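You operate a simulated robot arm through the tools that you are given. There is no shell and no other tool. Be economical: measure what you need, move in short steps, check, and stop when the job is done.

The job below is to be done with a simulated robot arm. You get a single attempt, and the scene is never put back.

## Task
Count the vials on the pipe table top, then put as many of the brackets from the pipe table top on the valve table top. Take the blue scrub pad and leave it on the front ledge of the filler base. Fetch the medium pipe clamp from the lower shelf of the pipe table and set it on the valve table top. Put the yellow card on the pipe table top away on the high shelf of the lid rack. Take the short white filter and put it on the pipe table top. Do these in any order. Set down upright: bracket, short white filter.

Only the result counts: the job must be done as asked and must still hold three seconds after the hand-in. Knocking over, shifting, dropping, spilling or breaking anything else fails it. A push-on lid holds only when it is set on centred and level and pressed home; a screw cap is set on level and turned clockwise until tight.

## Robot
A 7-joint arm with a two-finger parallel gripper on a trunk, on a base that drives. Base frame: it is fixed to the floor where the robot stands at the start and does not move with it; the origin is under the middle of the robot, x ahead of it, y to its left, z up; the surface under the hand at the start is at about z = 0.72. Readings come in m, degrees, newtons and seconds.
With the tool pointing down near the work surface it reaches from about 0.1 to 0.66 m from the robot's upright axis, wherever it stands. Its first joint turns from -143.0 to 143.0 degrees. Places, roughly: blue scrub pad (7x10x5 cm) [0.6, 0.1, 0.7]; bracket (5x5x7 cm) [0.6, -0.4, 0.7]; front ledge of the filler base (100x17 cm) [-2.24, 0.9, 0.66]; high shelf of the lid rack [-4, 6.2, 1.4]; medium pipe clamp (16x9x3 cm) [0.6, -1.5, 0.2]; pipe table top [0.6, -0.9, 0.7]; short white filter [0.75, -3, 1]; valve table top [0.6, -2.5, 0.9]; vial (4x4x8 cm) [0.5, -0.2, 0.8]; yellow card [0.75, -1.5, 0.75]. Payload 3 kg.
Tool frame: the origin (TCP) lies between the finger pads and is the grasp point; the fingertips stand 0.03 m ahead of it; z points along the fingers, y is the line along which they close. Largest opening 0.11 m; finger width 0.02, thickness 0.01; the body of the gripper, 0.048 by 0.112 m, starts 0.055 m behind the TCP.
Orientation is that of the tool frame in the base frame, as a unit quaternion [w, x, y, z]. With the fingers straight down and closing along the base's y, the tool's x points along the base's -x, its y along +y and its z along -z.

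## Interface
- The arm moves only by the tool move_arm. Its argument "targets" is a list of rows, each a list of 3 entries, a list of its own where there are three numbers: the closure, from 0 (fully open) to 1 (shut), then the shift along the tool's x, y, z in m, then the turn, a rotation vector about the tool's x, y, z in degrees. In form: [[fingers, [tx, ty, tz], [wx, wy, wz]], ...]. A call has 1 to 8 rows; each row is the pose to reach, as a shift and turn from the pose commanded when the call began, along the tool's axes at that moment. Each row takes 0.2 s and may step no farther than 0.05 m and 8.6 degrees from the row before; otherwise, or with a gripper value out of range, the whole call is refused. A pose out of reach is approached as far as the arm can. The call stops where the force on the tool passes 40 N (or 10 N more than at its start, if that is more) or the arm is blocked; 0.2 s more then pass. The fingers move at their own pace (about 0.108 m/s each) and stop on an object; they squeeze with about 29 N. The grip force told is the motor's: it shows also when the fingers shut on nothing. Time passes only in rows, and 0.2 s behind the last, so rows that repeat a pose let the fingers close. It gives the time, the measured TCP pose, the force on the tool (base axes), the opening and the grip force at its end, in the units of the frame above (readings bear some noise), with the torque about the TCP (base axes, N m) and any sound that the robot's microphone picked up.
- Cameras (640 x 400 px; columns grow to the right, rows downward): "scene" is now at [0.135, -0.0291, 1.6835]; the picture's right is [-0.48, -0.88, 0.00], its down [-0.78, 0.43, -0.45] and it looks along [0.40, -0.22, -0.89] (base axes); focal length 296 px, centre (320, 200). "wrist" rides on the gripper at [0.072, 0.017, -0.103] in the tool frame; the picture's right is [-0.23, 0.97, 0.00], its down [-0.76, -0.18, -0.62] and it looks along [-0.61, -0.14, 0.78] (tool axes); focal length 222 px, centre (320, 200). There is no depth. A picture from a camera that has moved, and an enlarged one, comes with that camera's place and axes in the base frame and with its lens.
- get_image(camera): a new picture of that camera. No time passes.
- move_column(by): slides the trunk up (or, below 0, down) by that many m; the arm and the scene camera ride with it, the base frame stays. It gives what a move gives, with no picture.
- drive_base(legs): drives the robot by 1 to 6 legs, each [ahead, left, turn to the left] in m, m and degrees, along the robot's own axes; the way and the turn of a leg run together, so that a leg with both is an arc; at most 1.5 m and 180 degrees a leg. The arm and the cameras ride along, it lands a little off, and it stops where it bumps. It gives what a move gives.
- pan_tilt(pan, tilt): turns the head with the scene camera to pan (to the left, within 86 degrees either way) and tilt (down, from -29 to 69), counted from straight ahead of the robot. It gives what a move gives.
- close_up(camera, box): a new picture of the part [left, top, right, bottom] of that camera's present view, enlarged. No time passes.
- hand_in(): hands the job in; it is judged then, once.

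Go step by step. Nothing tells you exact positions but the pictures and the camera data: compare them with the known pose of the tool, close in by small moves and look again before you grip or let go. The budget is 186 turns and 164 pictures, counting those below and the enlarged ones. Unless the task says otherwise, let go and move clear before handing in.

The tools are called as a command line: name --argument value ..., lists and objects as JSON in quotes. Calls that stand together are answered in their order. move_arm: Moves the arm, as the interface text tells. Its arguments: {"type":"object","properties":{"targets":{"type":"array","items":{"type":"array"}}},"required":["targets"]} The other tools are called the same way: move_column (by) slides the trunk up or down; drive_base (legs) drives the base; pan_tilt (pan, tilt) turns the head that bears the scene camera; get_image (camera) takes a picture; close_up (camera, box) takes an enlarged picture of a part of a camera's view; hand_in () hands the job in.

At the start:

```text
clock: 0.0
position: [0.7211, -0.2389, 1.0287]
tool_rot: [0.0, 0.0, 1.0, 0.0]
wrist_force: [0.5, -0.7, -0.3]
torque: [-0.02, 0.02, 0.0]
gripper_width: 0.1101
gripper_force: 0.0
trunk travel left (down, up): [-0.825, 0.065]
robot x, y, heading: [-0.0011, -0.0024, -0.3]
head pan, tilt: [-28.6, 63.2]
```

scene: 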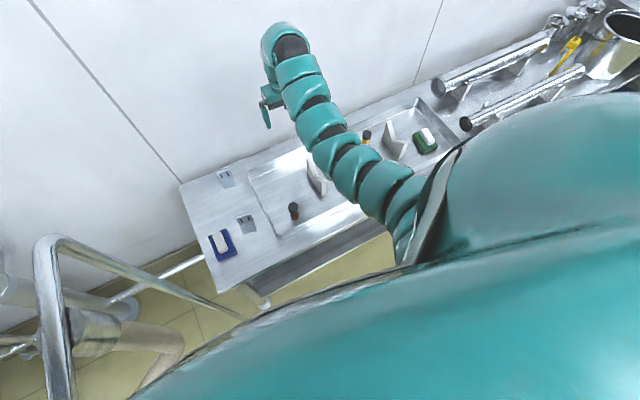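
wrist: 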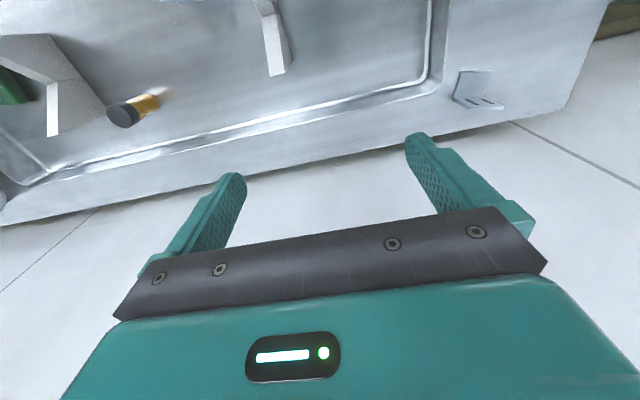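

I see the pipe table with a tray, brackets, vials, and a blue pad at its left end. I'll look closer and pan along the table to count the vials.

close_up --camera "scene" --box '[180, 80, 480, 280]'

pan_tilt --pan -60 --tilt 40

get_image --camera "scene"

```text
2.00 times, centred on (330, 180) of scene
camera zoom: at [0.135, -0.0291, 1.6835], right [-0.48, -0.88, 0.0], down [-0.78, 0.43, -0.45], along [0.4, -0.22, -0.89], focal length 593 px, centre (300, 240)
```

zoom: 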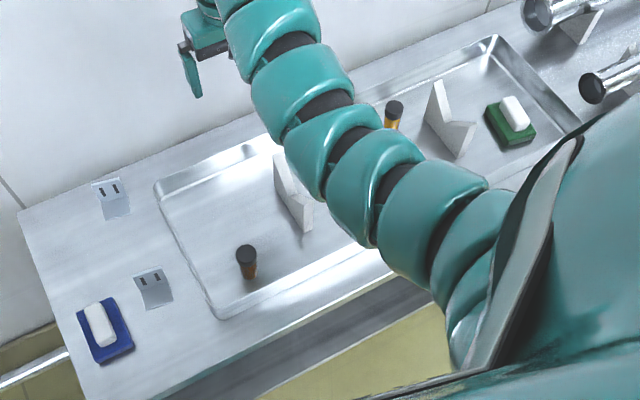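

```text
clock: 1.0
position: [0.7222, -0.2388, 1.0291]
tool_rot: [0.001, 0.0, 1.0, 0.0]
wrist_force: [-1.1, -0.2, 0.1]
torque: [0.0, -0.01, -0.02]
gripper_width: 0.11
gripper_force: 0.1
trunk travel left (down, up): [-0.825, 0.065]
robot x, y, heading: [0.0022, -0.0008, -0.1]
head pan, tilt: [-60.0, 40.0]
```

```text
160 pictures are left
camera scene: at [0.1223, -0.0725, 1.7138], right [-0.87, -0.5, 0.0], down [-0.32, 0.56, -0.77], along [0.38, -0.66, -0.64], focal length 296 px, centre (320, 200)
```

scene: 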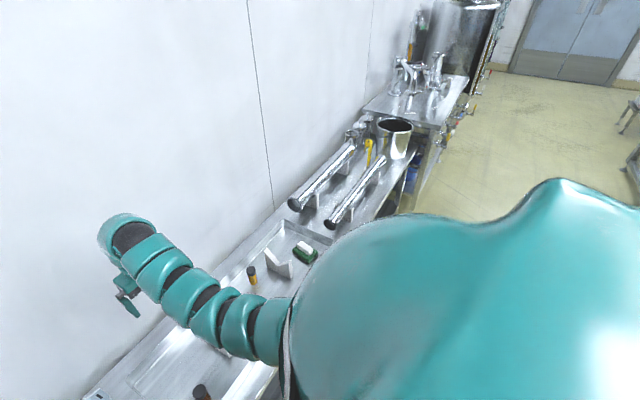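

Two slotted brackets stand at the left end; there are tall white angle pieces in the tray, and two vials so far. I'll look closer at the rest of the pipe table and beyond.

close_up --camera "scene" --box '[270, 90, 430, 190]'

close_up --camera "scene" --box '[350, 0, 510, 100]'

close_up --camera "scene" --box '[330, 90, 490, 190]'

close_up --camera "scene" --box '[180, 190, 340, 290]'

```text
4.00 times, centred on (350, 140) of scene
camera zoom: at [0.1223, -0.0725, 1.7138], right [-0.87, -0.5, 0.0], down [-0.32, 0.56, -0.77], along [0.38, -0.66, -0.64], focal length 1186 px, centre (200, 440)
```

zoom: 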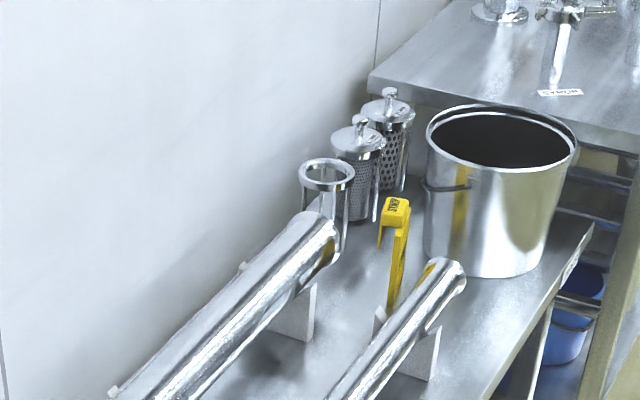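

```text
4.00 times, centred on (430, 50) of scene
camera zoom: at [0.1223, -0.0725, 1.7138], right [-0.87, -0.5, 0.0], down [-0.32, 0.56, -0.77], along [0.38, -0.66, -0.64], focal length 1186 px, centre (-120, 800)
```

zoom: 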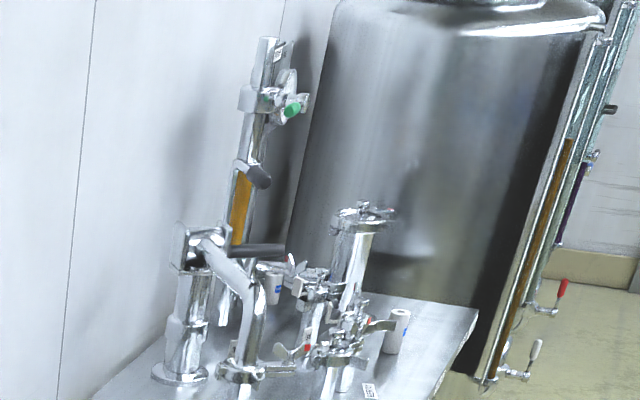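

```text
4.00 times, centred on (410, 140) of scene
camera zoom: at [0.1223, -0.0725, 1.7138], right [-0.87, -0.5, 0.0], down [-0.32, 0.56, -0.77], along [0.38, -0.66, -0.64], focal length 1186 px, centre (-40, 440)
```

zoom: 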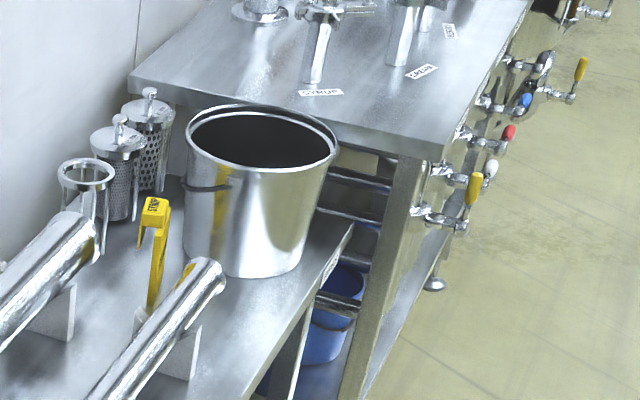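

```text
4.00 times, centred on (260, 240) of scene
camera zoom: at [0.1223, -0.0725, 1.7138], right [-0.87, -0.5, 0.0], down [-0.32, 0.56, -0.77], along [0.38, -0.66, -0.64], focal length 1186 px, centre (560, 40)
```

zoom: 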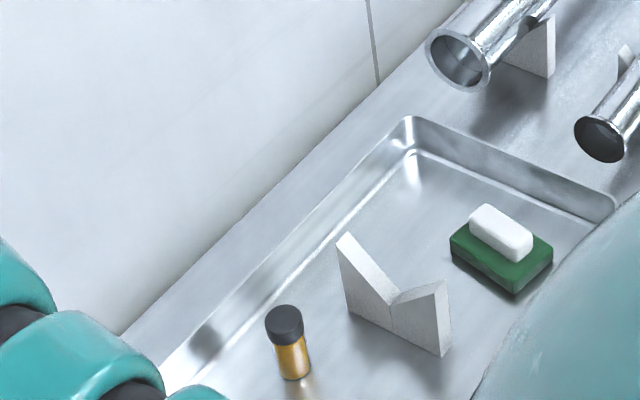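

Only two vials seen so far; I need views without the arm in the way. Next I look left and right to know the room before driving.

pan_tilt --pan 86 --tilt 25

get_image --camera "scene"

pan_tilt --pan -86 --tilt 25

get_image --camera "scene"

pan_tilt --pan 20 --tilt 45

get_image --camera "scene"

```text
clock: 3.3
position: [0.7211, -0.2377, 1.0288]
tool_rot: [0.0, -0.001, 1.0, -0.001]
wrist_force: [0.3, 0.2, -0.2]
torque: [0.01, 0.02, 0.02]
gripper_width: 0.1099
gripper_force: 0.1
trunk travel left (down, up): [-0.825, 0.065]
robot x, y, heading: [-0.0016, -0.0039, -0.0]
head pan, tilt: [85.9, 25.0]
```

```text
155 pictures are left
camera scene: at [0.0863, 0.0929, 1.7372], right [1.0, -0.07, 0.0], down [-0.03, -0.42, -0.91], along [0.06, 0.9, -0.42], focal length 296 px, centre (320, 200)
```

scene: 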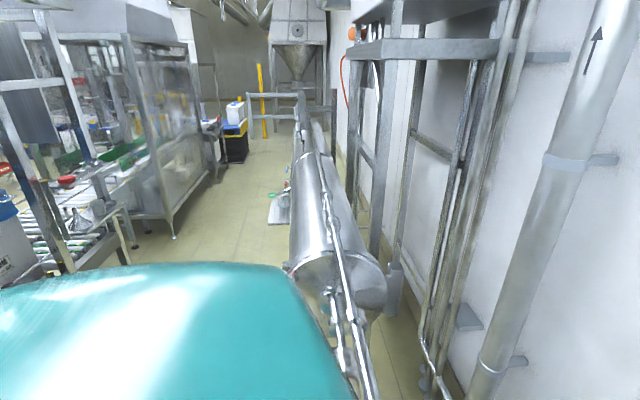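

```text
clock: 5.9
position: [0.7223, -0.2376, 1.0286]
tool_rot: [0.0, 0.0, 1.0, -0.001]
wrist_force: [0.4, -0.1, -0.3]
torque: [0.02, 0.0, 0.0]
gripper_width: 0.1098
gripper_force: 0.1
trunk travel left (down, up): [-0.825, 0.065]
robot x, y, heading: [0.001, -0.0029, -0.0]
head pan, tilt: [-85.9, 25.0]
```

```text
154 pictures are left
camera scene: at [0.0863, -0.0909, 1.7372], right [-1.0, -0.07, 0.0], down [-0.03, 0.42, -0.91], along [0.06, -0.9, -0.42], focal length 296 px, centre (320, 200)
```

scene: 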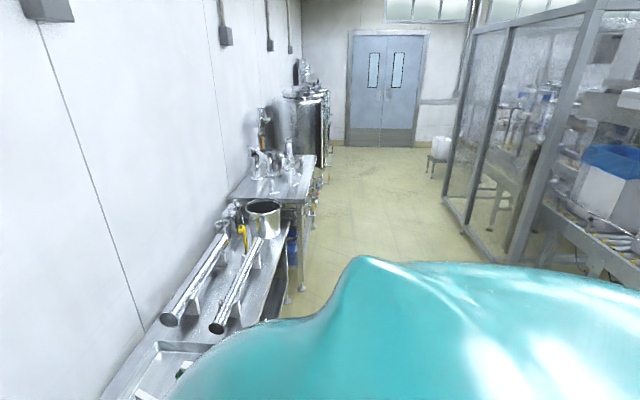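

```text
clock: 7.7
position: [0.7214, -0.238, 1.0292]
tool_rot: [0.0, 0.001, 1.0, 0.0]
wrist_force: [-1.2, -0.3, 0.6]
torque: [0.0, -0.01, 0.02]
gripper_width: 0.11
gripper_force: 0.0
trunk travel left (down, up): [-0.825, 0.065]
robot x, y, heading: [-0.002, 0.0003, -0.1]
head pan, tilt: [20.0, 45.0]
```

```text
153 pictures are left
camera scene: at [0.1562, 0.0288, 1.7066], right [0.34, -0.94, 0.0], down [-0.66, -0.24, -0.71], along [0.66, 0.24, -0.71], focal length 296 px, centre (320, 200)
```

scene: 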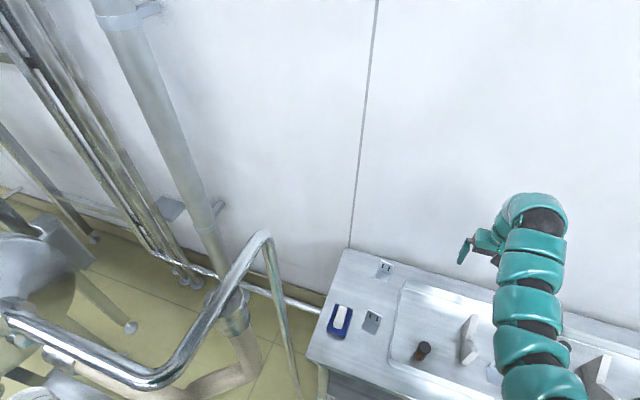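

The blue pad is near (0.56, 0.10) and two brackets are near it; there may be more under the arm. A close-up and a wrist view will help.

close_up --camera "scene" --box '[400, 270, 608, 400]'

close_up --camera "wrist" --box '[0, 0, 640, 200]'

```text
3.08 times, centred on (504, 335) of scene
camera zoom: at [0.1562, 0.0288, 1.7066], right [0.34, -0.94, 0.0], down [-0.66, -0.24, -0.71], along [0.66, 0.24, -0.71], focal length 912 px, centre (-246, -215)
```

zoom: 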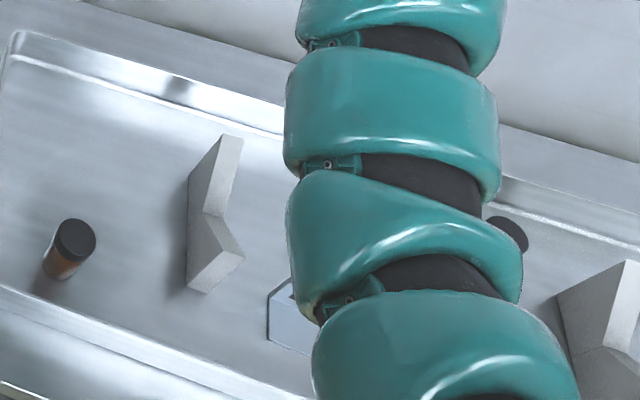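

```text
1.00 times, centred on (320, 100) of wrist (not enlarged: the box is as wide or as high as the picture)
camera zoom: at [0.6494, -0.2225, 1.1321], right [0.23, 0.97, 0.0], down [0.76, -0.18, 0.62], along [0.61, -0.14, -0.78], focal length 222 px, centre (320, 300)
```

zoom: 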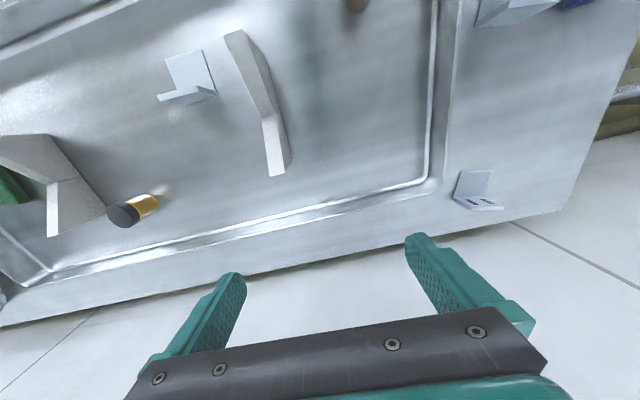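

Three brackets so far (one at about (0.58, -0.385) in the tray) and two vials. I move the hand back and to the right for a better wrist view of that bracket.

move_arm --targets '[[0, [0.04, -0.025, 0], [0, 0, 0]], [0, [0.08, -0.05, 0], [0, 0, 0]], [0, [0.12, -0.075, 0], [0, 0, 0]], [0, [0.16, -0.1, 0], [0, 0, 0]], [0, [0.2, -0.125, 0], [0, 0, 0]], [0, [0.22, -0.145, 0], [0, 0, 0]]]'

get_image --camera "wrist"

get_image --camera "scene"

```text
clock: 9.1
position: [0.4961, -0.3841, 1.0138]
tool_rot: [0.001, 0.0, 1.0, -0.003]
wrist_force: [0.0, 0.1, 0.2]
torque: [0.01, -0.02, 0.02]
gripper_width: 0.11
gripper_force: 0.0
out of reach, approached as far as the arm can: row 2, 3, 4, 5, 6
trunk travel left (down, up): [-0.825, 0.065]
robot x, y, heading: [-0.001, -0.0055, 0.3]
head pan, tilt: [20.0, 45.0]
```

```text
150 pictures are left
camera wrist: at [0.4228, -0.3678, 1.1163], right [0.23, 0.97, -0.01], down [0.76, -0.17, 0.63], along [0.61, -0.15, -0.78], focal length 222 px, centre (320, 200)
```

wrist: 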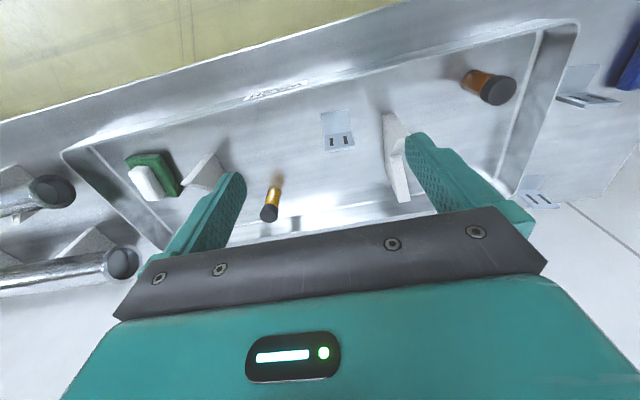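

```text
149 pictures are left
camera scene: at [0.1536, 0.028, 1.7069], right [0.34, -0.94, 0.0], down [-0.66, -0.24, -0.71], along [0.67, 0.24, -0.71], focal length 296 px, centre (320, 200)
```

scene: 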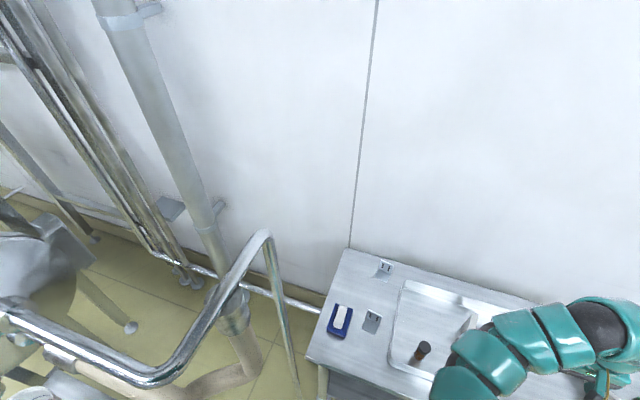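

The tray bracket is around (0.575, -0.375), and something bluish peeks out near (0.79, -0.52). I zoom in on both.

close_up --camera "wrist" --box '[240, 80, 432, 200]'

close_up --camera "wrist" --box '[230, 160, 358, 240]'

pan_tilt --pan -28.6 --tilt 55

get_image --camera "scene"

```text
3.33 times, centred on (336, 140) of wrist
camera zoom: at [0.4228, -0.3678, 1.1163], right [0.23, 0.97, -0.01], down [0.76, -0.17, 0.63], along [0.61, -0.15, -0.78], focal length 740 px, centre (267, 400)
```

zoom: 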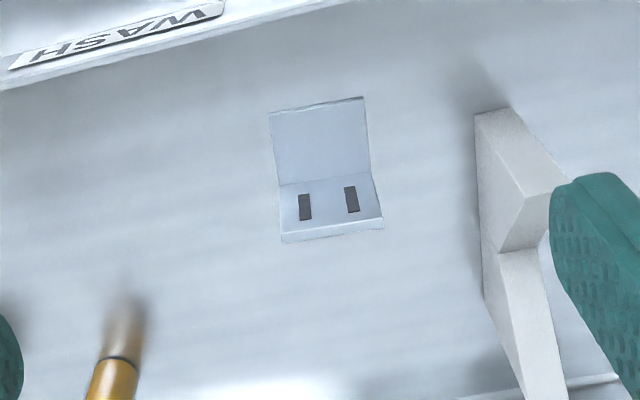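

```text
5.00 times, centred on (294, 200) of wrist
camera zoom: at [0.4228, -0.3678, 1.1163], right [0.23, 0.97, -0.01], down [0.76, -0.17, 0.63], along [0.61, -0.15, -0.78], focal length 1111 px, centre (450, 200)
```

zoom: 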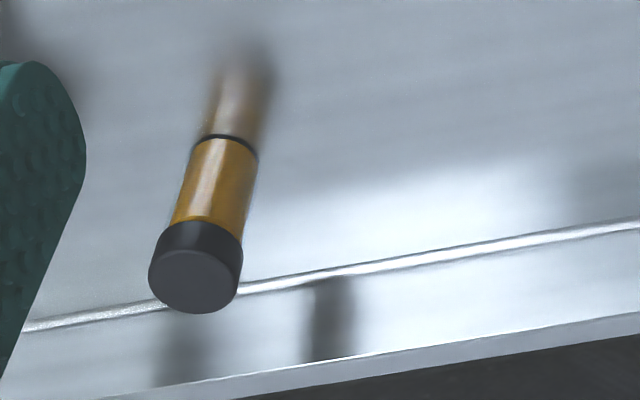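

```text
clock: 10.3
position: [0.4987, -0.3831, 1.0113]
tool_rot: [0.001, 0.0, 1.0, -0.003]
wrist_force: [-0.4, 0.3, -0.3]
torque: [0.0, 0.0, 0.0]
gripper_width: 0.1104
gripper_force: 0.0
trunk travel left (down, up): [-0.825, 0.065]
robot x, y, heading: [0.001, -0.0002, 0.2]
head pan, tilt: [-28.6, 55.0]
```

```text
146 pictures are left
camera scene: at [0.143, -0.0334, 1.6932], right [-0.48, -0.88, 0.0], down [-0.72, 0.39, -0.57], along [0.5, -0.27, -0.82], focal length 296 px, centre (320, 200)
```

scene: 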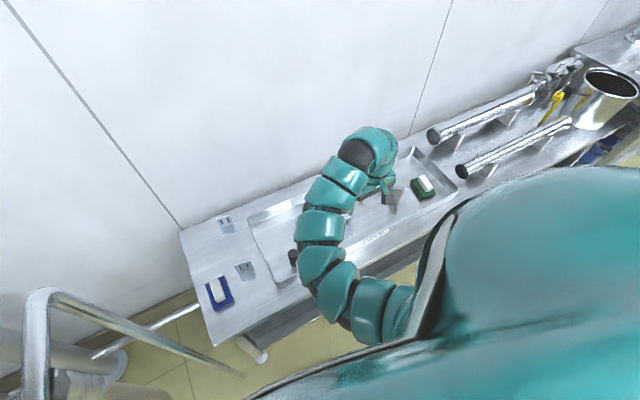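

That was only a reflection; the bracket stands with its base toward the robot and its slotted plate upright on the wall side, around x 0.59, y -0.378. I turn the hand 90° to pinch the plate through its thickness.

move_arm --targets '[[0, [-0.03, 0, 0], [0, 0, 8.5]], [0, [-0.06, 0, 0.02], [0, 0, 17]], [0, [-0.085, 0.003, 0.04], [0, 0, 25.5]], [0, [-0.085, 0.006, 0.06], [0, 0, 34]], [0, [-0.085, 0.006, 0.08], [0, 0, 42.5]], [0, [-0.085, 0.006, 0.09], [0, 0, 51]], [0, [-0.085, 0.006, 0.1], [0, 0, 59.5]], [0, [-0.085, 0.006, 0.1], [0, 0, 68]]]'

move_arm --targets '[[0, [0, 0, 0], [0, 0, 8]], [0, [0, 0, 0], [0, 0, 16]], [0, [0, 0, 0], [0, 0, 22]]]'

get_image --camera "wrist"

get_image --camera "scene"

```text
clock: 12.1
position: [0.5831, -0.3758, 0.9156]
tool_rot: [0.0, 0.56, 0.829, 0.0]
wrist_force: [0.3, 0.3, -0.9]
torque: [0.02, 0.0, -0.01]
gripper_width: 0.1098
gripper_force: 0.0
trunk travel left (down, up): [-0.825, 0.065]
robot x, y, heading: [0.001, -0.0018, 0.3]
head pan, tilt: [-28.6, 55.0]
```

```text
clock: 12.9
position: [0.584, -0.3792, 0.9147]
tool_rot: [0.0, 0.707, 0.707, 0.0]
wrist_force: [-0.6, 0.8, 0.1]
torque: [-0.03, 0.08, 0.0]
gripper_width: 0.1101
gripper_force: 0.1
trunk travel left (down, up): [-0.825, 0.065]
robot x, y, heading: [0.0038, 0.0025, -0.1]
head pan, tilt: [-28.6, 55.0]
```

```text
145 pictures are left
camera wrist: at [0.6012, -0.3057, 1.0181], right [0.97, -0.23, 0.0], down [-0.18, -0.76, 0.62], along [-0.14, -0.61, -0.78], focal length 222 px, centre (320, 200)
```

wrist: 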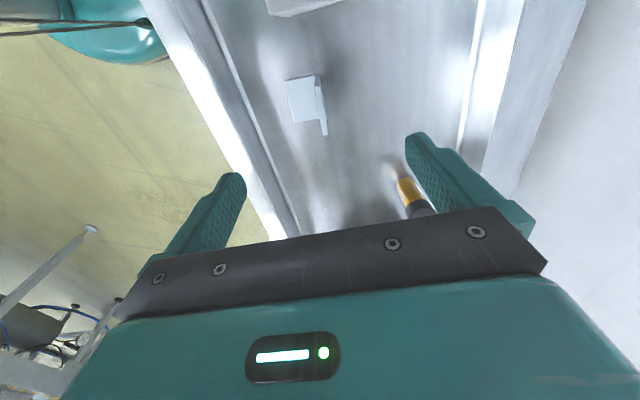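

```text
144 pictures are left
camera scene: at [0.143, -0.0336, 1.6932], right [-0.48, -0.88, 0.0], down [-0.72, 0.39, -0.57], along [0.5, -0.27, -0.82], focal length 296 px, centre (320, 200)
```

scene: 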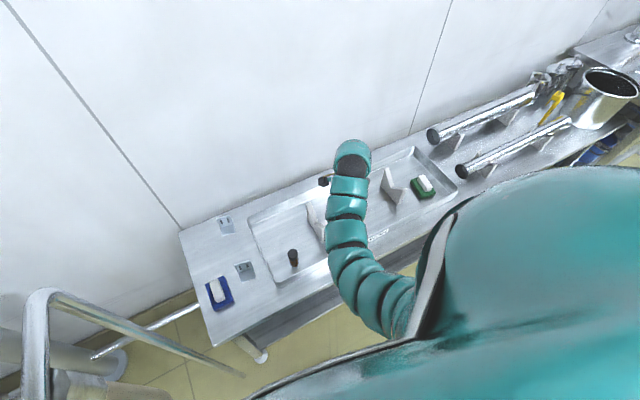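

The plate is seen nearly edge-on; a zoom gives its exact x and y.

close_up --camera "wrist" --box '[260, 50, 388, 150]'

```text
4.00 times, centred on (324, 100) of wrist
camera zoom: at [0.6012, -0.3057, 1.0181], right [0.97, -0.23, 0.0], down [-0.18, -0.76, 0.62], along [-0.14, -0.61, -0.78], focal length 888 px, centre (304, 600)
```

zoom: 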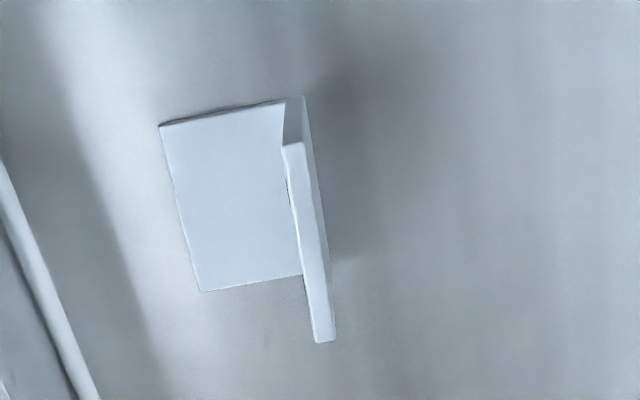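

The plate's top is centred near (0.587, -0.377). I descend to about z 0.768 and close.

move_arm --targets '[[0, [0.002, 0.003, 0.045], [0, 0, 0]], [0, [0.002, 0.003, 0.09], [0, 0, 0]], [0, [0.002, 0.003, 0.125], [0, 0, 0]], [0, [0.002, 0.003, 0.147], [0, 0, 0]], [0.5, [0.002, 0.003, 0.147], [0, 0, 0]], [1, [0.002, 0.003, 0.147], [0, 0, 0]], [1, [0.002, 0.003, 0.147], [0, 0, 0]], [1, [0.002, 0.003, 0.147], [0, 0, 0]]]'

get_image --camera "wrist"

```text
clock: 14.7
position: [0.5882, -0.3754, 0.7692]
tool_rot: [0.0, 0.707, 0.707, 0.0]
wrist_force: [0.1, 0.3, -0.1]
torque: [-0.01, -0.04, -0.01]
gripper_width: 0.0056
gripper_force: 29.2
trunk travel left (down, up): [-0.825, 0.065]
robot x, y, heading: [0.004, -0.0018, 0.2]
head pan, tilt: [-28.6, 55.0]
```

```text
142 pictures are left
camera wrist: at [0.6042, -0.3037, 0.8723], right [0.97, -0.23, 0.0], down [-0.18, -0.76, 0.62], along [-0.14, -0.61, -0.78], focal length 222 px, centre (320, 200)
```

wrist: 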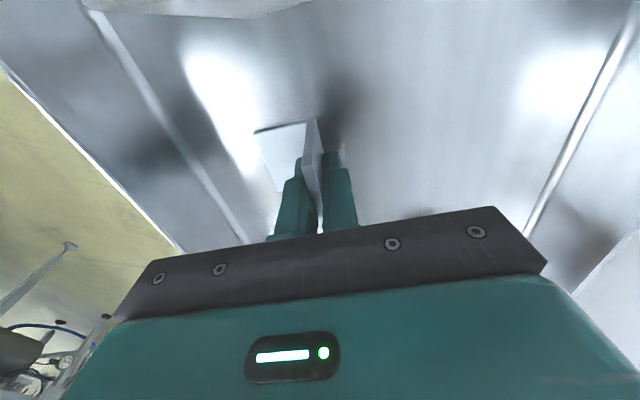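

Got the bracket. I lift it, back away from the table and drive right in front of the pipe section to scout the rest.

move_arm --targets '[[1, [0, 0, -0.05], [0, 0, 0]], [1, [0, 0, -0.1], [0, 0, 0]], [1, [0, 0, -0.15], [0, 0, 0]], [1, [0, 0, -0.2], [0, 0, 0]], [1, [0, -0.04, -0.23], [0, 0, 0]], [1, [0, -0.08, -0.23], [0, 0, 0]]]'

drive_base --legs '[[-0.4, 0, 0], [0, -1.2, 0]]'

pan_tilt --pan 0 --tilt 45

get_image --camera "scene"

```text
clock: 16.1
position: [0.5051, -0.3752, 0.9989]
tool_rot: [0.0, 0.707, 0.707, -0.001]
wrist_force: [-0.2, 0.9, -1.1]
torque: [0.03, -0.01, 0.02]
gripper_width: 0.0058
gripper_force: 28.8
trunk travel left (down, up): [-0.825, 0.065]
robot x, y, heading: [-0.0011, -0.0003, 0.0]
head pan, tilt: [-28.6, 55.0]
```

```text
clock: 24.1
position: [0.1117, -1.5328, 0.9989]
tool_rot: [0.0, 0.704, 0.71, 0.0]
wrist_force: [0.0, -0.4, -1.9]
torque: [-0.01, 0.02, 0.0]
gripper_width: 0.0056
gripper_force: 28.6
trunk travel left (down, up): [-0.825, 0.065]
robot x, y, heading: [-0.3961, -1.1628, 0.7]
head pan, tilt: [-28.6, 55.0]
```

```text
clock: 25.0
position: [0.112, -1.5329, 0.9998]
tool_rot: [0.0, 0.704, 0.71, 0.0]
wrist_force: [0.2, 0.6, -1.9]
torque: [0.02, -0.02, -0.04]
gripper_width: 0.0058
gripper_force: 29.1
trunk travel left (down, up): [-0.825, 0.065]
robot x, y, heading: [-0.3942, -1.1593, 0.4]
head pan, tilt: [0.0, 45.0]
```

```text
141 pictures are left
camera scene: at [-0.2356, -1.1594, 1.7066], right [0.01, -1.0, 0.0], down [-0.71, -0.01, -0.71], along [0.71, 0.01, -0.71], focal length 296 px, centre (320, 200)
```

scene: 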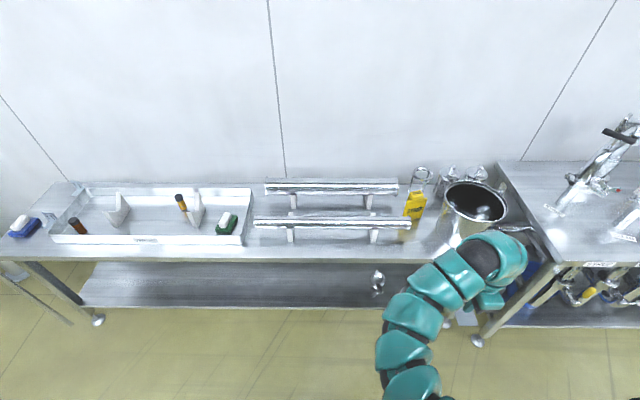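

close_up --camera "scene" --box '[240, 150, 400, 250]'

close_up --camera "scene" --box '[380, 150, 540, 250]'

close_up --camera "scene" --box '[320, 245, 480, 345]'

close_up --camera "scene" --box '[0, 160, 256, 320]'

```text
4.00 times, centred on (320, 200) of scene
camera zoom: at [-0.2356, -1.1594, 1.7066], right [0.01, -1.0, 0.0], down [-0.71, -0.01, -0.71], along [0.71, 0.01, -0.71], focal length 1186 px, centre (320, 200)
```

zoom: 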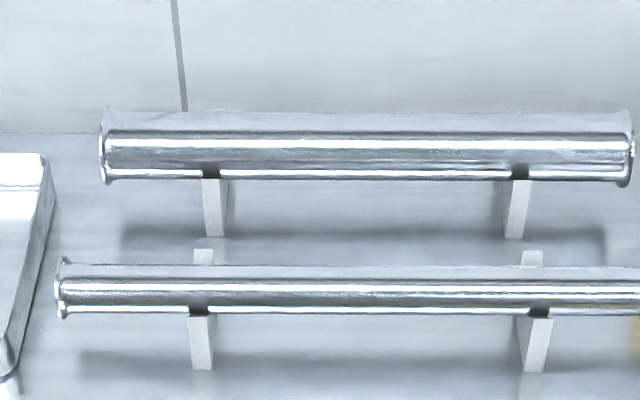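

```text
4.00 times, centred on (460, 200) of scene
camera zoom: at [-0.2356, -1.1594, 1.7066], right [0.01, -1.0, 0.0], down [-0.71, -0.01, -0.71], along [0.71, 0.01, -0.71], focal length 1186 px, centre (-240, 200)
```

zoom: 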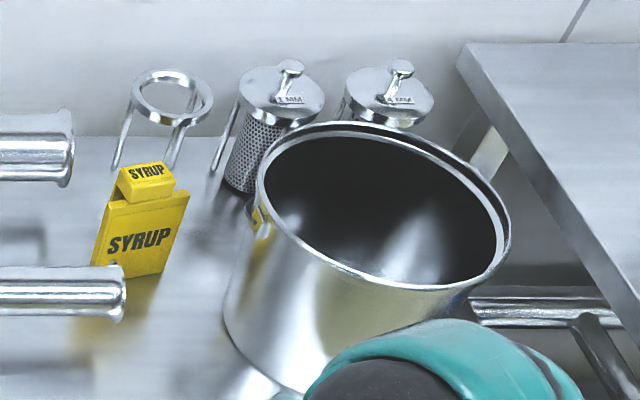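

```text
4.00 times, centred on (400, 295) of scene
camera zoom: at [-0.2356, -1.1594, 1.7066], right [0.01, -1.0, 0.0], down [-0.71, -0.01, -0.71], along [0.71, 0.01, -0.71], focal length 1186 px, centre (0, -180)
```

zoom: 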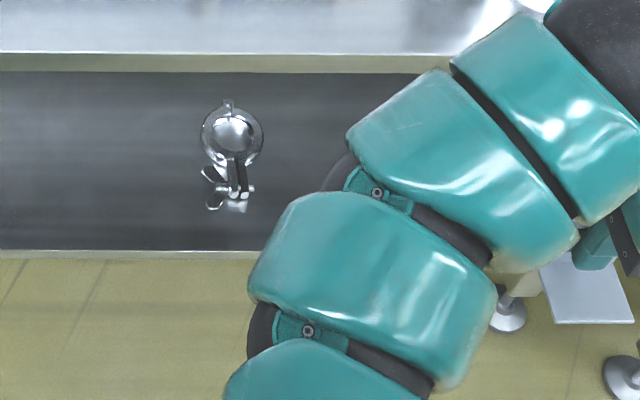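

```text
2.50 times, centred on (128, 240) of scene
camera zoom: at [-0.2356, -1.1594, 1.7066], right [0.01, -1.0, 0.0], down [-0.71, -0.01, -0.71], along [0.71, 0.01, -0.71], focal length 741 px, centre (800, 100)
```

zoom: 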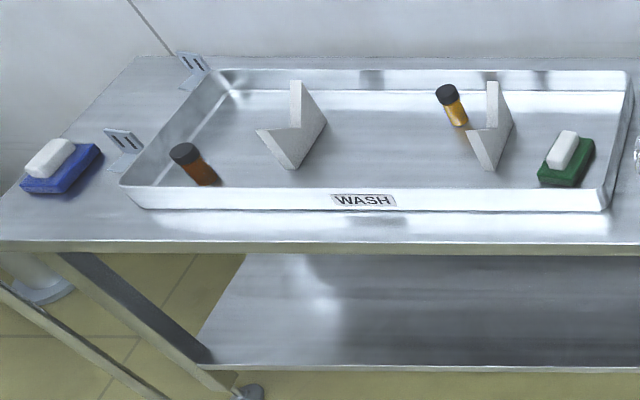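

Two vials, three brackets: so two brackets go. The yellow card is the folded SYRUP tag by the bucket, the clamp is on the lower shelf. I drive on to the valve table.

drive_base --legs '[[0, -1.0, 0]]'

get_image --camera "scene"

pan_tilt --pan -40 --tilt 35

get_image --camera "scene"

```text
clock: 30.1
position: [0.1087, -2.5126, 0.9992]
tool_rot: [0.0, 0.708, 0.706, 0.0]
wrist_force: [0.5, -0.6, -0.8]
torque: [0.01, -0.06, -0.02]
gripper_width: 0.0056
gripper_force: 28.9
trunk travel left (down, up): [-0.825, 0.065]
robot x, y, heading: [-0.3963, -2.1372, -0.1]
head pan, tilt: [0.0, 45.0]
```

```text
136 pictures are left
camera scene: at [-0.2325, -2.1365, 1.7066], right [0.0, -1.0, 0.0], down [-0.71, 0.0, -0.71], along [0.71, 0.0, -0.71], focal length 296 px, centre (320, 200)
```

scene: 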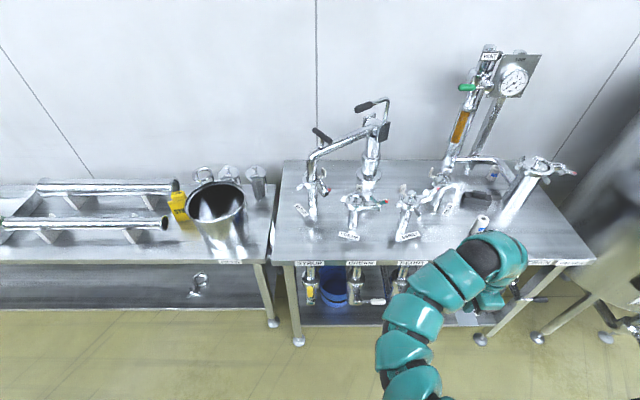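

```text
clock: 31.2
position: [0.1117, -2.5128, 0.9997]
tool_rot: [0.0, 0.707, 0.707, 0.0]
wrist_force: [0.3, -0.1, -0.8]
torque: [-0.01, 0.0, -0.03]
gripper_width: 0.0056
gripper_force: 29.1
trunk travel left (down, up): [-0.825, 0.065]
robot x, y, heading: [-0.394, -2.137, -0.2]
head pan, tilt: [-40.0, 35.0]
```

```text
135 pictures are left
camera scene: at [-0.2464, -2.1925, 1.7214], right [-0.64, -0.77, 0.0], down [-0.44, 0.37, -0.82], along [0.63, -0.53, -0.57], focal length 296 px, centre (320, 200)
```

scene: 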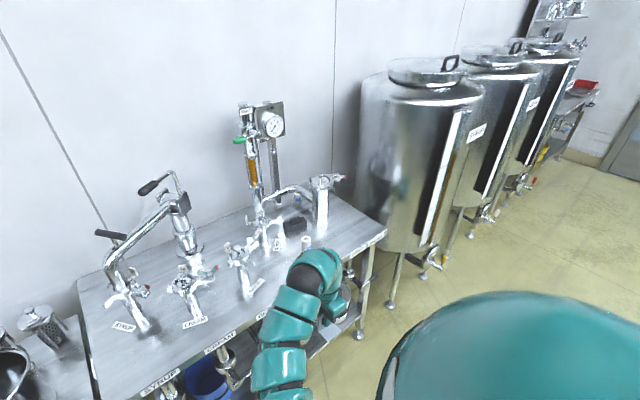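

The valve table runs x 0.3–0.8, y about -1.99 to -3.0, with valves in the middle and a free strip in front. I look closer for clear spots and at the filters.

close_up --camera "scene" --box '[70, 220, 262, 340]'

close_up --camera "scene" --box '[220, 160, 400, 272]'

pan_tilt --pan 0 --tilt 50

close_up --camera "scene" --box '[240, 120, 480, 270]'

```text
3.33 times, centred on (166, 280) of scene
camera zoom: at [-0.2464, -2.1925, 1.7214], right [-0.64, -0.77, 0.0], down [-0.44, 0.37, -0.82], along [0.63, -0.53, -0.57], focal length 988 px, centre (833, -67)
```

zoom: 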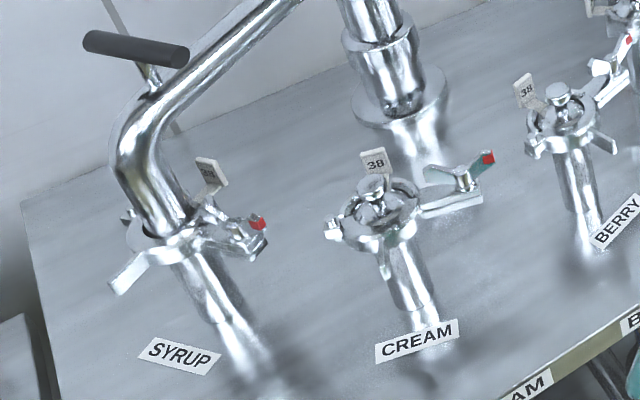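

```text
3.56 times, centred on (310, 216) of scene
camera zoom: at [-0.2464, -2.1925, 1.7214], right [-0.64, -0.77, 0.0], down [-0.44, 0.37, -0.82], along [0.63, -0.53, -0.57], focal length 1054 px, centre (356, 143)
```

zoom: 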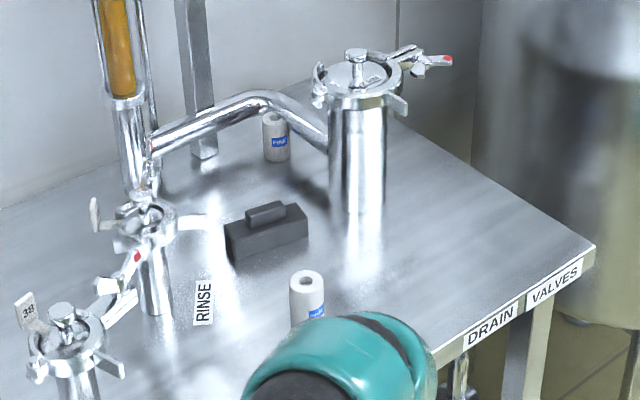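

```text
clock: 32.2
position: [0.1111, -2.5125, 0.9981]
tool_rot: [0.0, 0.708, 0.706, 0.0]
wrist_force: [0.6, -0.1, -1.1]
torque: [0.0, 0.04, 0.01]
gripper_width: 0.0058
gripper_force: 29.5
trunk travel left (down, up): [-0.825, 0.065]
robot x, y, heading: [-0.3936, -2.1368, -0.1]
head pan, tilt: [0.0, 50.0]
```

```text
2.67 times, centred on (360, 195) of scene
camera zoom: at [-0.2368, -2.1361, 1.6997], right [0.0, -1.0, 0.0], down [-0.77, 0.0, -0.64], along [0.64, 0.0, -0.77], focal length 791 px, centre (213, 213)
```

zoom: 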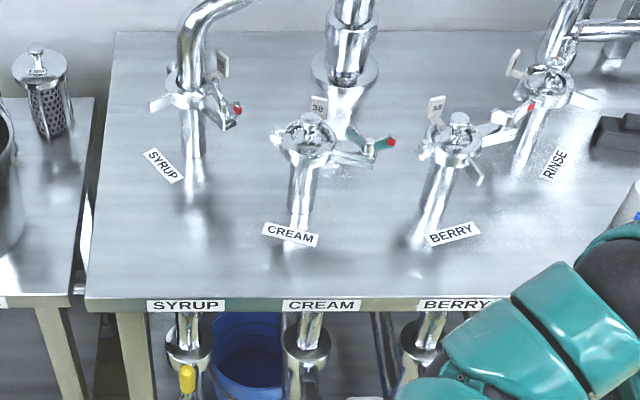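

Front strip in front of the SYRUP valve is clear; I'll set the bracket at about (0.39, -2.10). First I swing the hand in front of the robot, then drive nearer.

move_arm --targets '[[1, [0.05, 0, -0.02], [0, 0, 0]], [1, [0.1, 0, -0.04], [0, 0, 0]], [1, [0.15, 0, -0.05], [0, 0, 0]], [1, [0.2, 0, -0.05], [0, 0, 0]], [1, [0.25, 0, -0.05], [0, 0, 0]], [1, [0.3, 0, -0.05], [0, 0, 0]]]'

drive_base --legs '[[0.22, 0.09, 0]]'

get_image --camera "wrist"

get_image --camera "scene"

```text
refused: row 1 steps farther than a row can; nothing moved
```

```text
clock: 34.0
position: [0.3307, -2.4278, 0.9988]
tool_rot: [0.0, 0.71, 0.704, 0.0]
wrist_force: [0.6, -0.1, -0.8]
torque: [-0.03, 0.02, -0.01]
gripper_width: 0.0055
gripper_force: 29.6
trunk travel left (down, up): [-0.825, 0.065]
robot x, y, heading: [-0.1703, -2.049, -0.7]
head pan, tilt: [0.0, 50.0]
```

```text
131 pictures are left
camera wrist: at [0.3487, -2.3555, 1.1016], right [0.97, -0.24, 0.0], down [-0.18, -0.76, 0.62], along [-0.15, -0.61, -0.78], focal length 222 px, centre (320, 200)
```

wrist: 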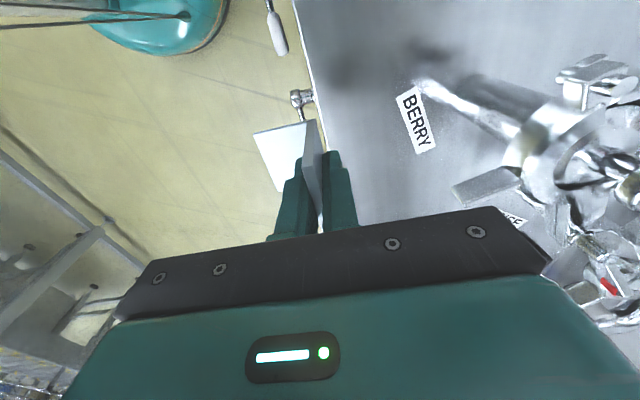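

```text
130 pictures are left
camera scene: at [-0.0136, -2.0478, 1.6995], right [-0.01, -1.0, 0.0], down [-0.77, 0.01, -0.64], along [0.64, -0.01, -0.77], focal length 296 px, centre (320, 200)
```

scene: 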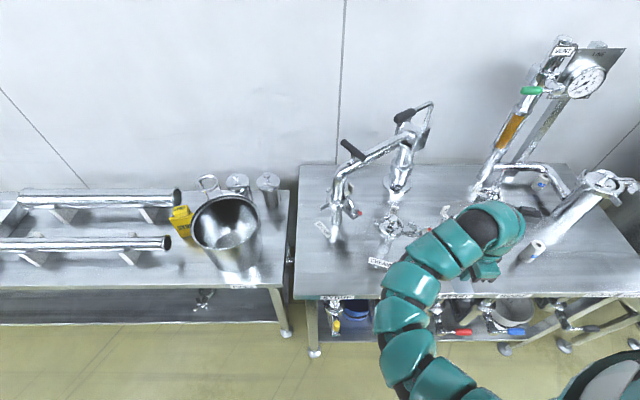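

The move was refused for step size but the drive was harmless. I now swing the hand left along the front edge in smaller steps, slightly higher.

move_arm --targets '[[1, [0.04, 0, -0.02], [0, 0, 0]], [1, [0.085, 0, -0.03], [0, 0, 0]], [1, [0.13, 0, -0.03], [0, 0, 0]], [1, [0.175, 0, -0.03], [0, 0, 0]], [1, [0.22, 0, -0.03], [0, 0, 0]], [1, [0.265, 0, -0.03], [0, 0, 0]], [1, [0.31, 0, -0.03], [0, 0, 0]], [1, [0.33, 0.04, -0.03], [0, 0, 0]]]'

get_image --camera "wrist"

get_image --camera "scene"

```text
clock: 35.8
position: [0.3692, -2.1633, 1.0131]
tool_rot: [0.003, 0.711, 0.703, 0.001]
wrist_force: [0.2, -0.6, -1.1]
torque: [0.05, -0.02, -0.01]
gripper_width: 0.0054
gripper_force: 29.2
out of reach, approached as far as the arm can: row 1, 2, 3, 4, 5, 6, 7, 8
trunk travel left (down, up): [-0.825, 0.065]
robot x, y, heading: [-0.17, -2.0461, -0.5]
head pan, tilt: [0.0, 50.0]
```

```text
129 pictures are left
camera wrist: at [0.3862, -2.0909, 1.1156], right [0.97, -0.24, 0.01], down [-0.19, -0.76, 0.62], along [-0.14, -0.61, -0.78], focal length 222 px, centre (320, 200)
```

wrist: 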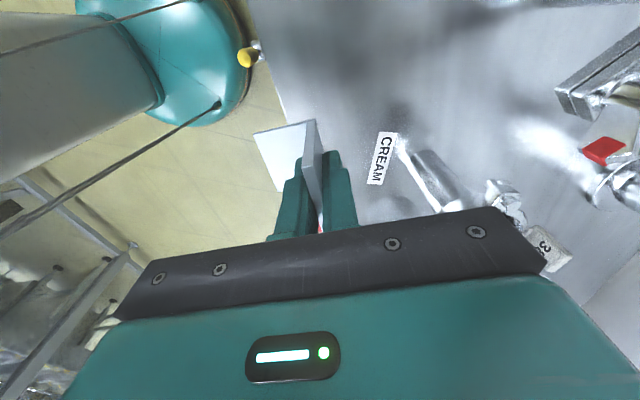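

```text
128 pictures are left
camera scene: at [-0.0132, -2.0511, 1.6995], right [-0.01, -1.0, 0.0], down [-0.77, 0.01, -0.64], along [0.64, 0.0, -0.77], focal length 296 px, centre (320, 200)
```

scene: 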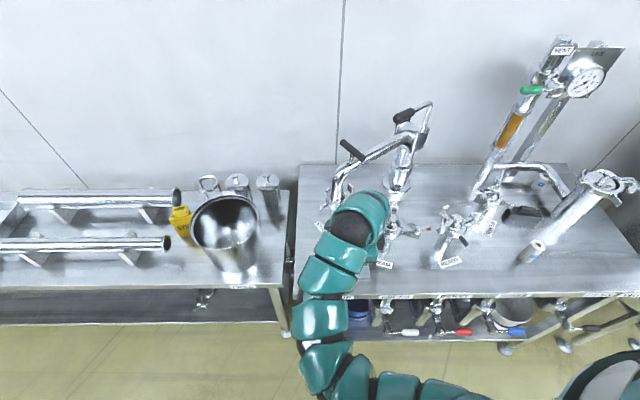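

Reach is limited at that height, so I lower a little toward the spot and look again.

move_arm --targets '[[1, [0, 0.01, 0.02], [0, 0, 0]], [1, [0, 0.02, 0.04], [0, 0, 0]], [1, [0, 0.02, 0.05], [0, 0, 0]]]'

get_image --camera "wrist"

```text
clock: 36.6
position: [0.3859, -2.1611, 0.9613]
tool_rot: [0.0, 0.711, 0.703, 0.0]
wrist_force: [-0.5, -0.5, -1.0]
torque: [-0.01, 0.04, -0.02]
gripper_width: 0.0056
gripper_force: 28.8
trunk travel left (down, up): [-0.825, 0.065]
robot x, y, heading: [-0.1734, -2.0497, -0.4]
head pan, tilt: [0.0, 50.0]
```

```text
127 pictures are left
camera wrist: at [0.4046, -2.0886, 1.0642], right [0.97, -0.24, 0.0], down [-0.19, -0.76, 0.62], along [-0.15, -0.61, -0.78], focal length 222 px, centre (320, 200)
```

wrist: 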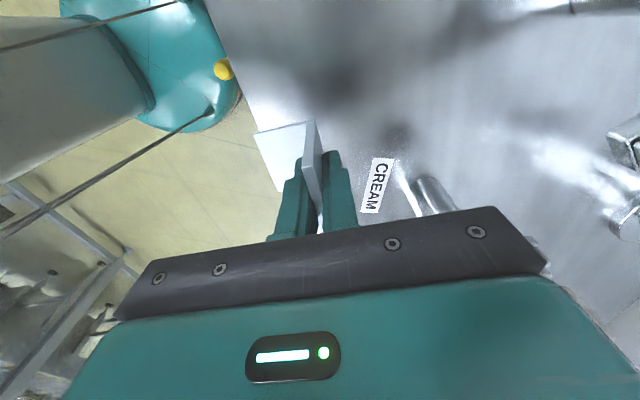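

Clear of the label; I shift 4 cm left for room and lower gently until contact.

move_arm --targets '[[1, [0.04, 0, 0], [0, 0, 0]], [1, [0.04, 0, 0.004], [0, 0, 0]], [1, [0.04, 0, 0.008], [0, 0, 0]], [1, [0.04, 0, 0.012], [0, 0, 0]]]'

close_up --camera "wrist" --box '[220, 100, 380, 220]'

```text
clock: 37.6
position: [0.3845, -2.1192, 0.9492]
tool_rot: [-0.001, 0.711, 0.704, 0.0]
wrist_force: [0.0, -0.4, -0.5]
torque: [0.01, 0.01, -0.03]
gripper_width: 0.0056
gripper_force: 28.9
trunk travel left (down, up): [-0.825, 0.065]
robot x, y, heading: [-0.1749, -2.0504, -0.6]
head pan, tilt: [0.0, 50.0]
```

```text
3.33 times, centred on (300, 160) of wrist
camera zoom: at [0.4025, -2.0472, 1.0518], right [0.97, -0.24, 0.0], down [-0.18, -0.76, 0.62], along [-0.15, -0.61, -0.78], focal length 740 px, centre (387, 333)
```

zoom: 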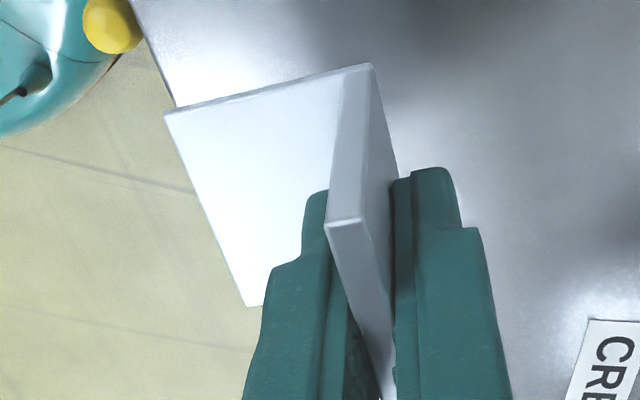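

The base would overhang the edge here (edge is around x 0.33–0.345), so I move 4 cm farther in and keep lowering by small steps.

move_arm --targets '[[1, [0.005, 0.02, -0.01], [0, 0, 0]], [1, [0.01, 0.042, -0.01], [0, 0, 0]], [1, [0.01, 0.042, 0.002], [0, 0, 0]], [1, [0.01, 0.042, 0.01], [0, 0, 0]]]'

get_image --camera "wrist"

```text
clock: 38.6
position: [0.4282, -2.1109, 0.9374]
tool_rot: [0.0, 0.71, 0.704, 0.0]
wrist_force: [0.3, -0.4, -0.8]
torque: [0.0, 0.0, 0.02]
gripper_width: 0.0056
gripper_force: 29.4
trunk travel left (down, up): [-0.825, 0.065]
robot x, y, heading: [-0.1701, -2.0486, -0.7]
head pan, tilt: [0.0, 50.0]
```

```text
125 pictures are left
camera wrist: at [0.4461, -2.0388, 1.0413], right [0.97, -0.24, 0.0], down [-0.18, -0.76, 0.62], along [-0.15, -0.61, -0.78], focal length 222 px, centre (320, 200)
```

wrist: 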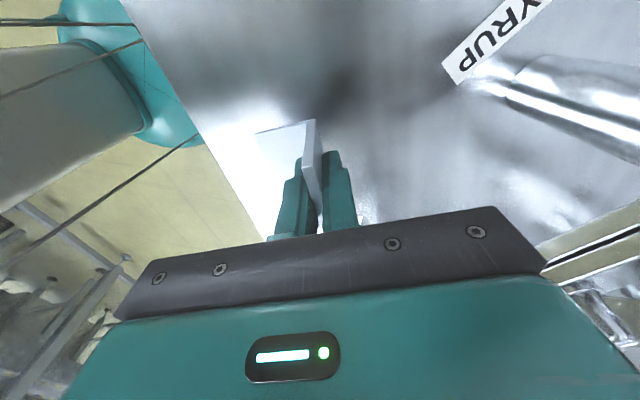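

Now the base is over the table. I lower slowly until it touches.

move_arm --targets '[[1, [0, 0, 0.005], [0, 0, 0]], [1, [0, 0, 0.01], [0, 0, 0]], [1, [0, 0, 0.014], [0, 0, 0]], [1, [0, 0, 0.018], [0, 0, 0]], [1, [0, 0, 0.022], [0, 0, 0]]]'

get_image --camera "wrist"

```text
clock: 39.8
position: [0.4269, -2.1106, 0.9169]
tool_rot: [0.0, 0.71, 0.705, 0.001]
wrist_force: [-0.1, -0.5, -1.3]
torque: [0.02, -0.02, -0.01]
gripper_width: 0.0056
gripper_force: 28.5
trunk travel left (down, up): [-0.825, 0.065]
robot x, y, heading: [-0.1734, -2.0485, -0.2]
head pan, tilt: [0.0, 50.0]
```

```text
124 pictures are left
camera wrist: at [0.445, -2.0379, 1.0203], right [0.97, -0.24, 0.0], down [-0.18, -0.76, 0.62], along [-0.15, -0.61, -0.78], focal length 222 px, centre (320, 200)
```

wrist: 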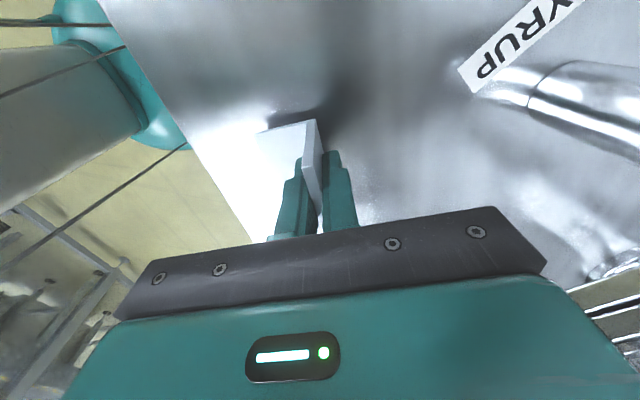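

The contact shadow is closing up; a few more millimetres.

move_arm --targets '[[1, [0, 0, 0.003], [0, 0, 0]], [1, [0, 0, 0.006], [0, 0, 0]], [1, [0, 0, 0.009], [0, 0, 0]], [1, [0, 0, 0.012], [0, 0, 0]]]'

close_up --camera "wrist" --box '[220, 80, 380, 200]'

```text
clock: 40.8
position: [0.4271, -2.1088, 0.9049]
tool_rot: [0.001, 0.71, 0.704, 0.0]
wrist_force: [0.7, -0.4, -0.5]
torque: [0.02, 0.0, 0.0]
gripper_width: 0.0054
gripper_force: 29.0
trunk travel left (down, up): [-0.825, 0.065]
robot x, y, heading: [-0.1703, -2.0494, -0.5]
head pan, tilt: [0.0, 50.0]
```

```text
3.33 times, centred on (300, 140) of wrist
camera zoom: at [0.4445, -2.0376, 1.008], right [0.97, -0.24, 0.0], down [-0.18, -0.76, 0.62], along [-0.15, -0.61, -0.78], focal length 740 px, centre (387, 400)
```

zoom: 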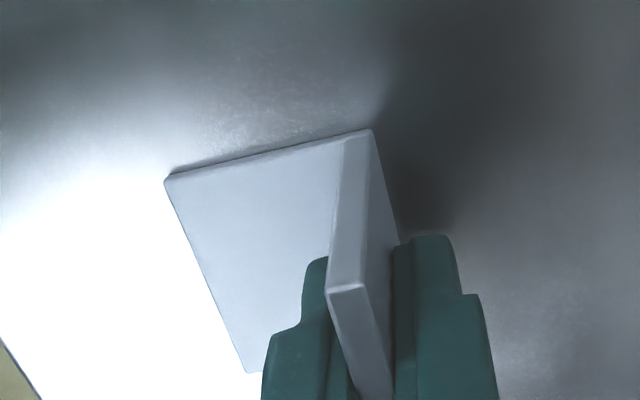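

Nearly down; I continue in 2 mm steps.

move_arm --targets '[[1, [0, 0, 0.002], [0, 0, 0]], [1, [0, 0, 0.004], [0, 0, 0]], [1, [0, 0, 0.006], [0, 0, 0]], [1, [0, 0, 0.008], [0, 0, 0]]]'

```text
clock: 41.8
position: [0.4266, -2.1092, 0.9022]
tool_rot: [0.003, 0.71, 0.704, 0.004]
wrist_force: [-6.3, 1.5, 24.0]
torque: [-0.15, 0.8, -0.08]
gripper_width: 0.0058
gripper_force: 28.8
trunk travel left (down, up): [-0.825, 0.065]
robot x, y, heading: [-0.172, -2.0492, -0.9]
head pan, tilt: [0.0, 50.0]
stopped in row 4: the force on the tool passed its limit at 44 N (the readings are from after the stop); the commanded pose is now the measured one
```

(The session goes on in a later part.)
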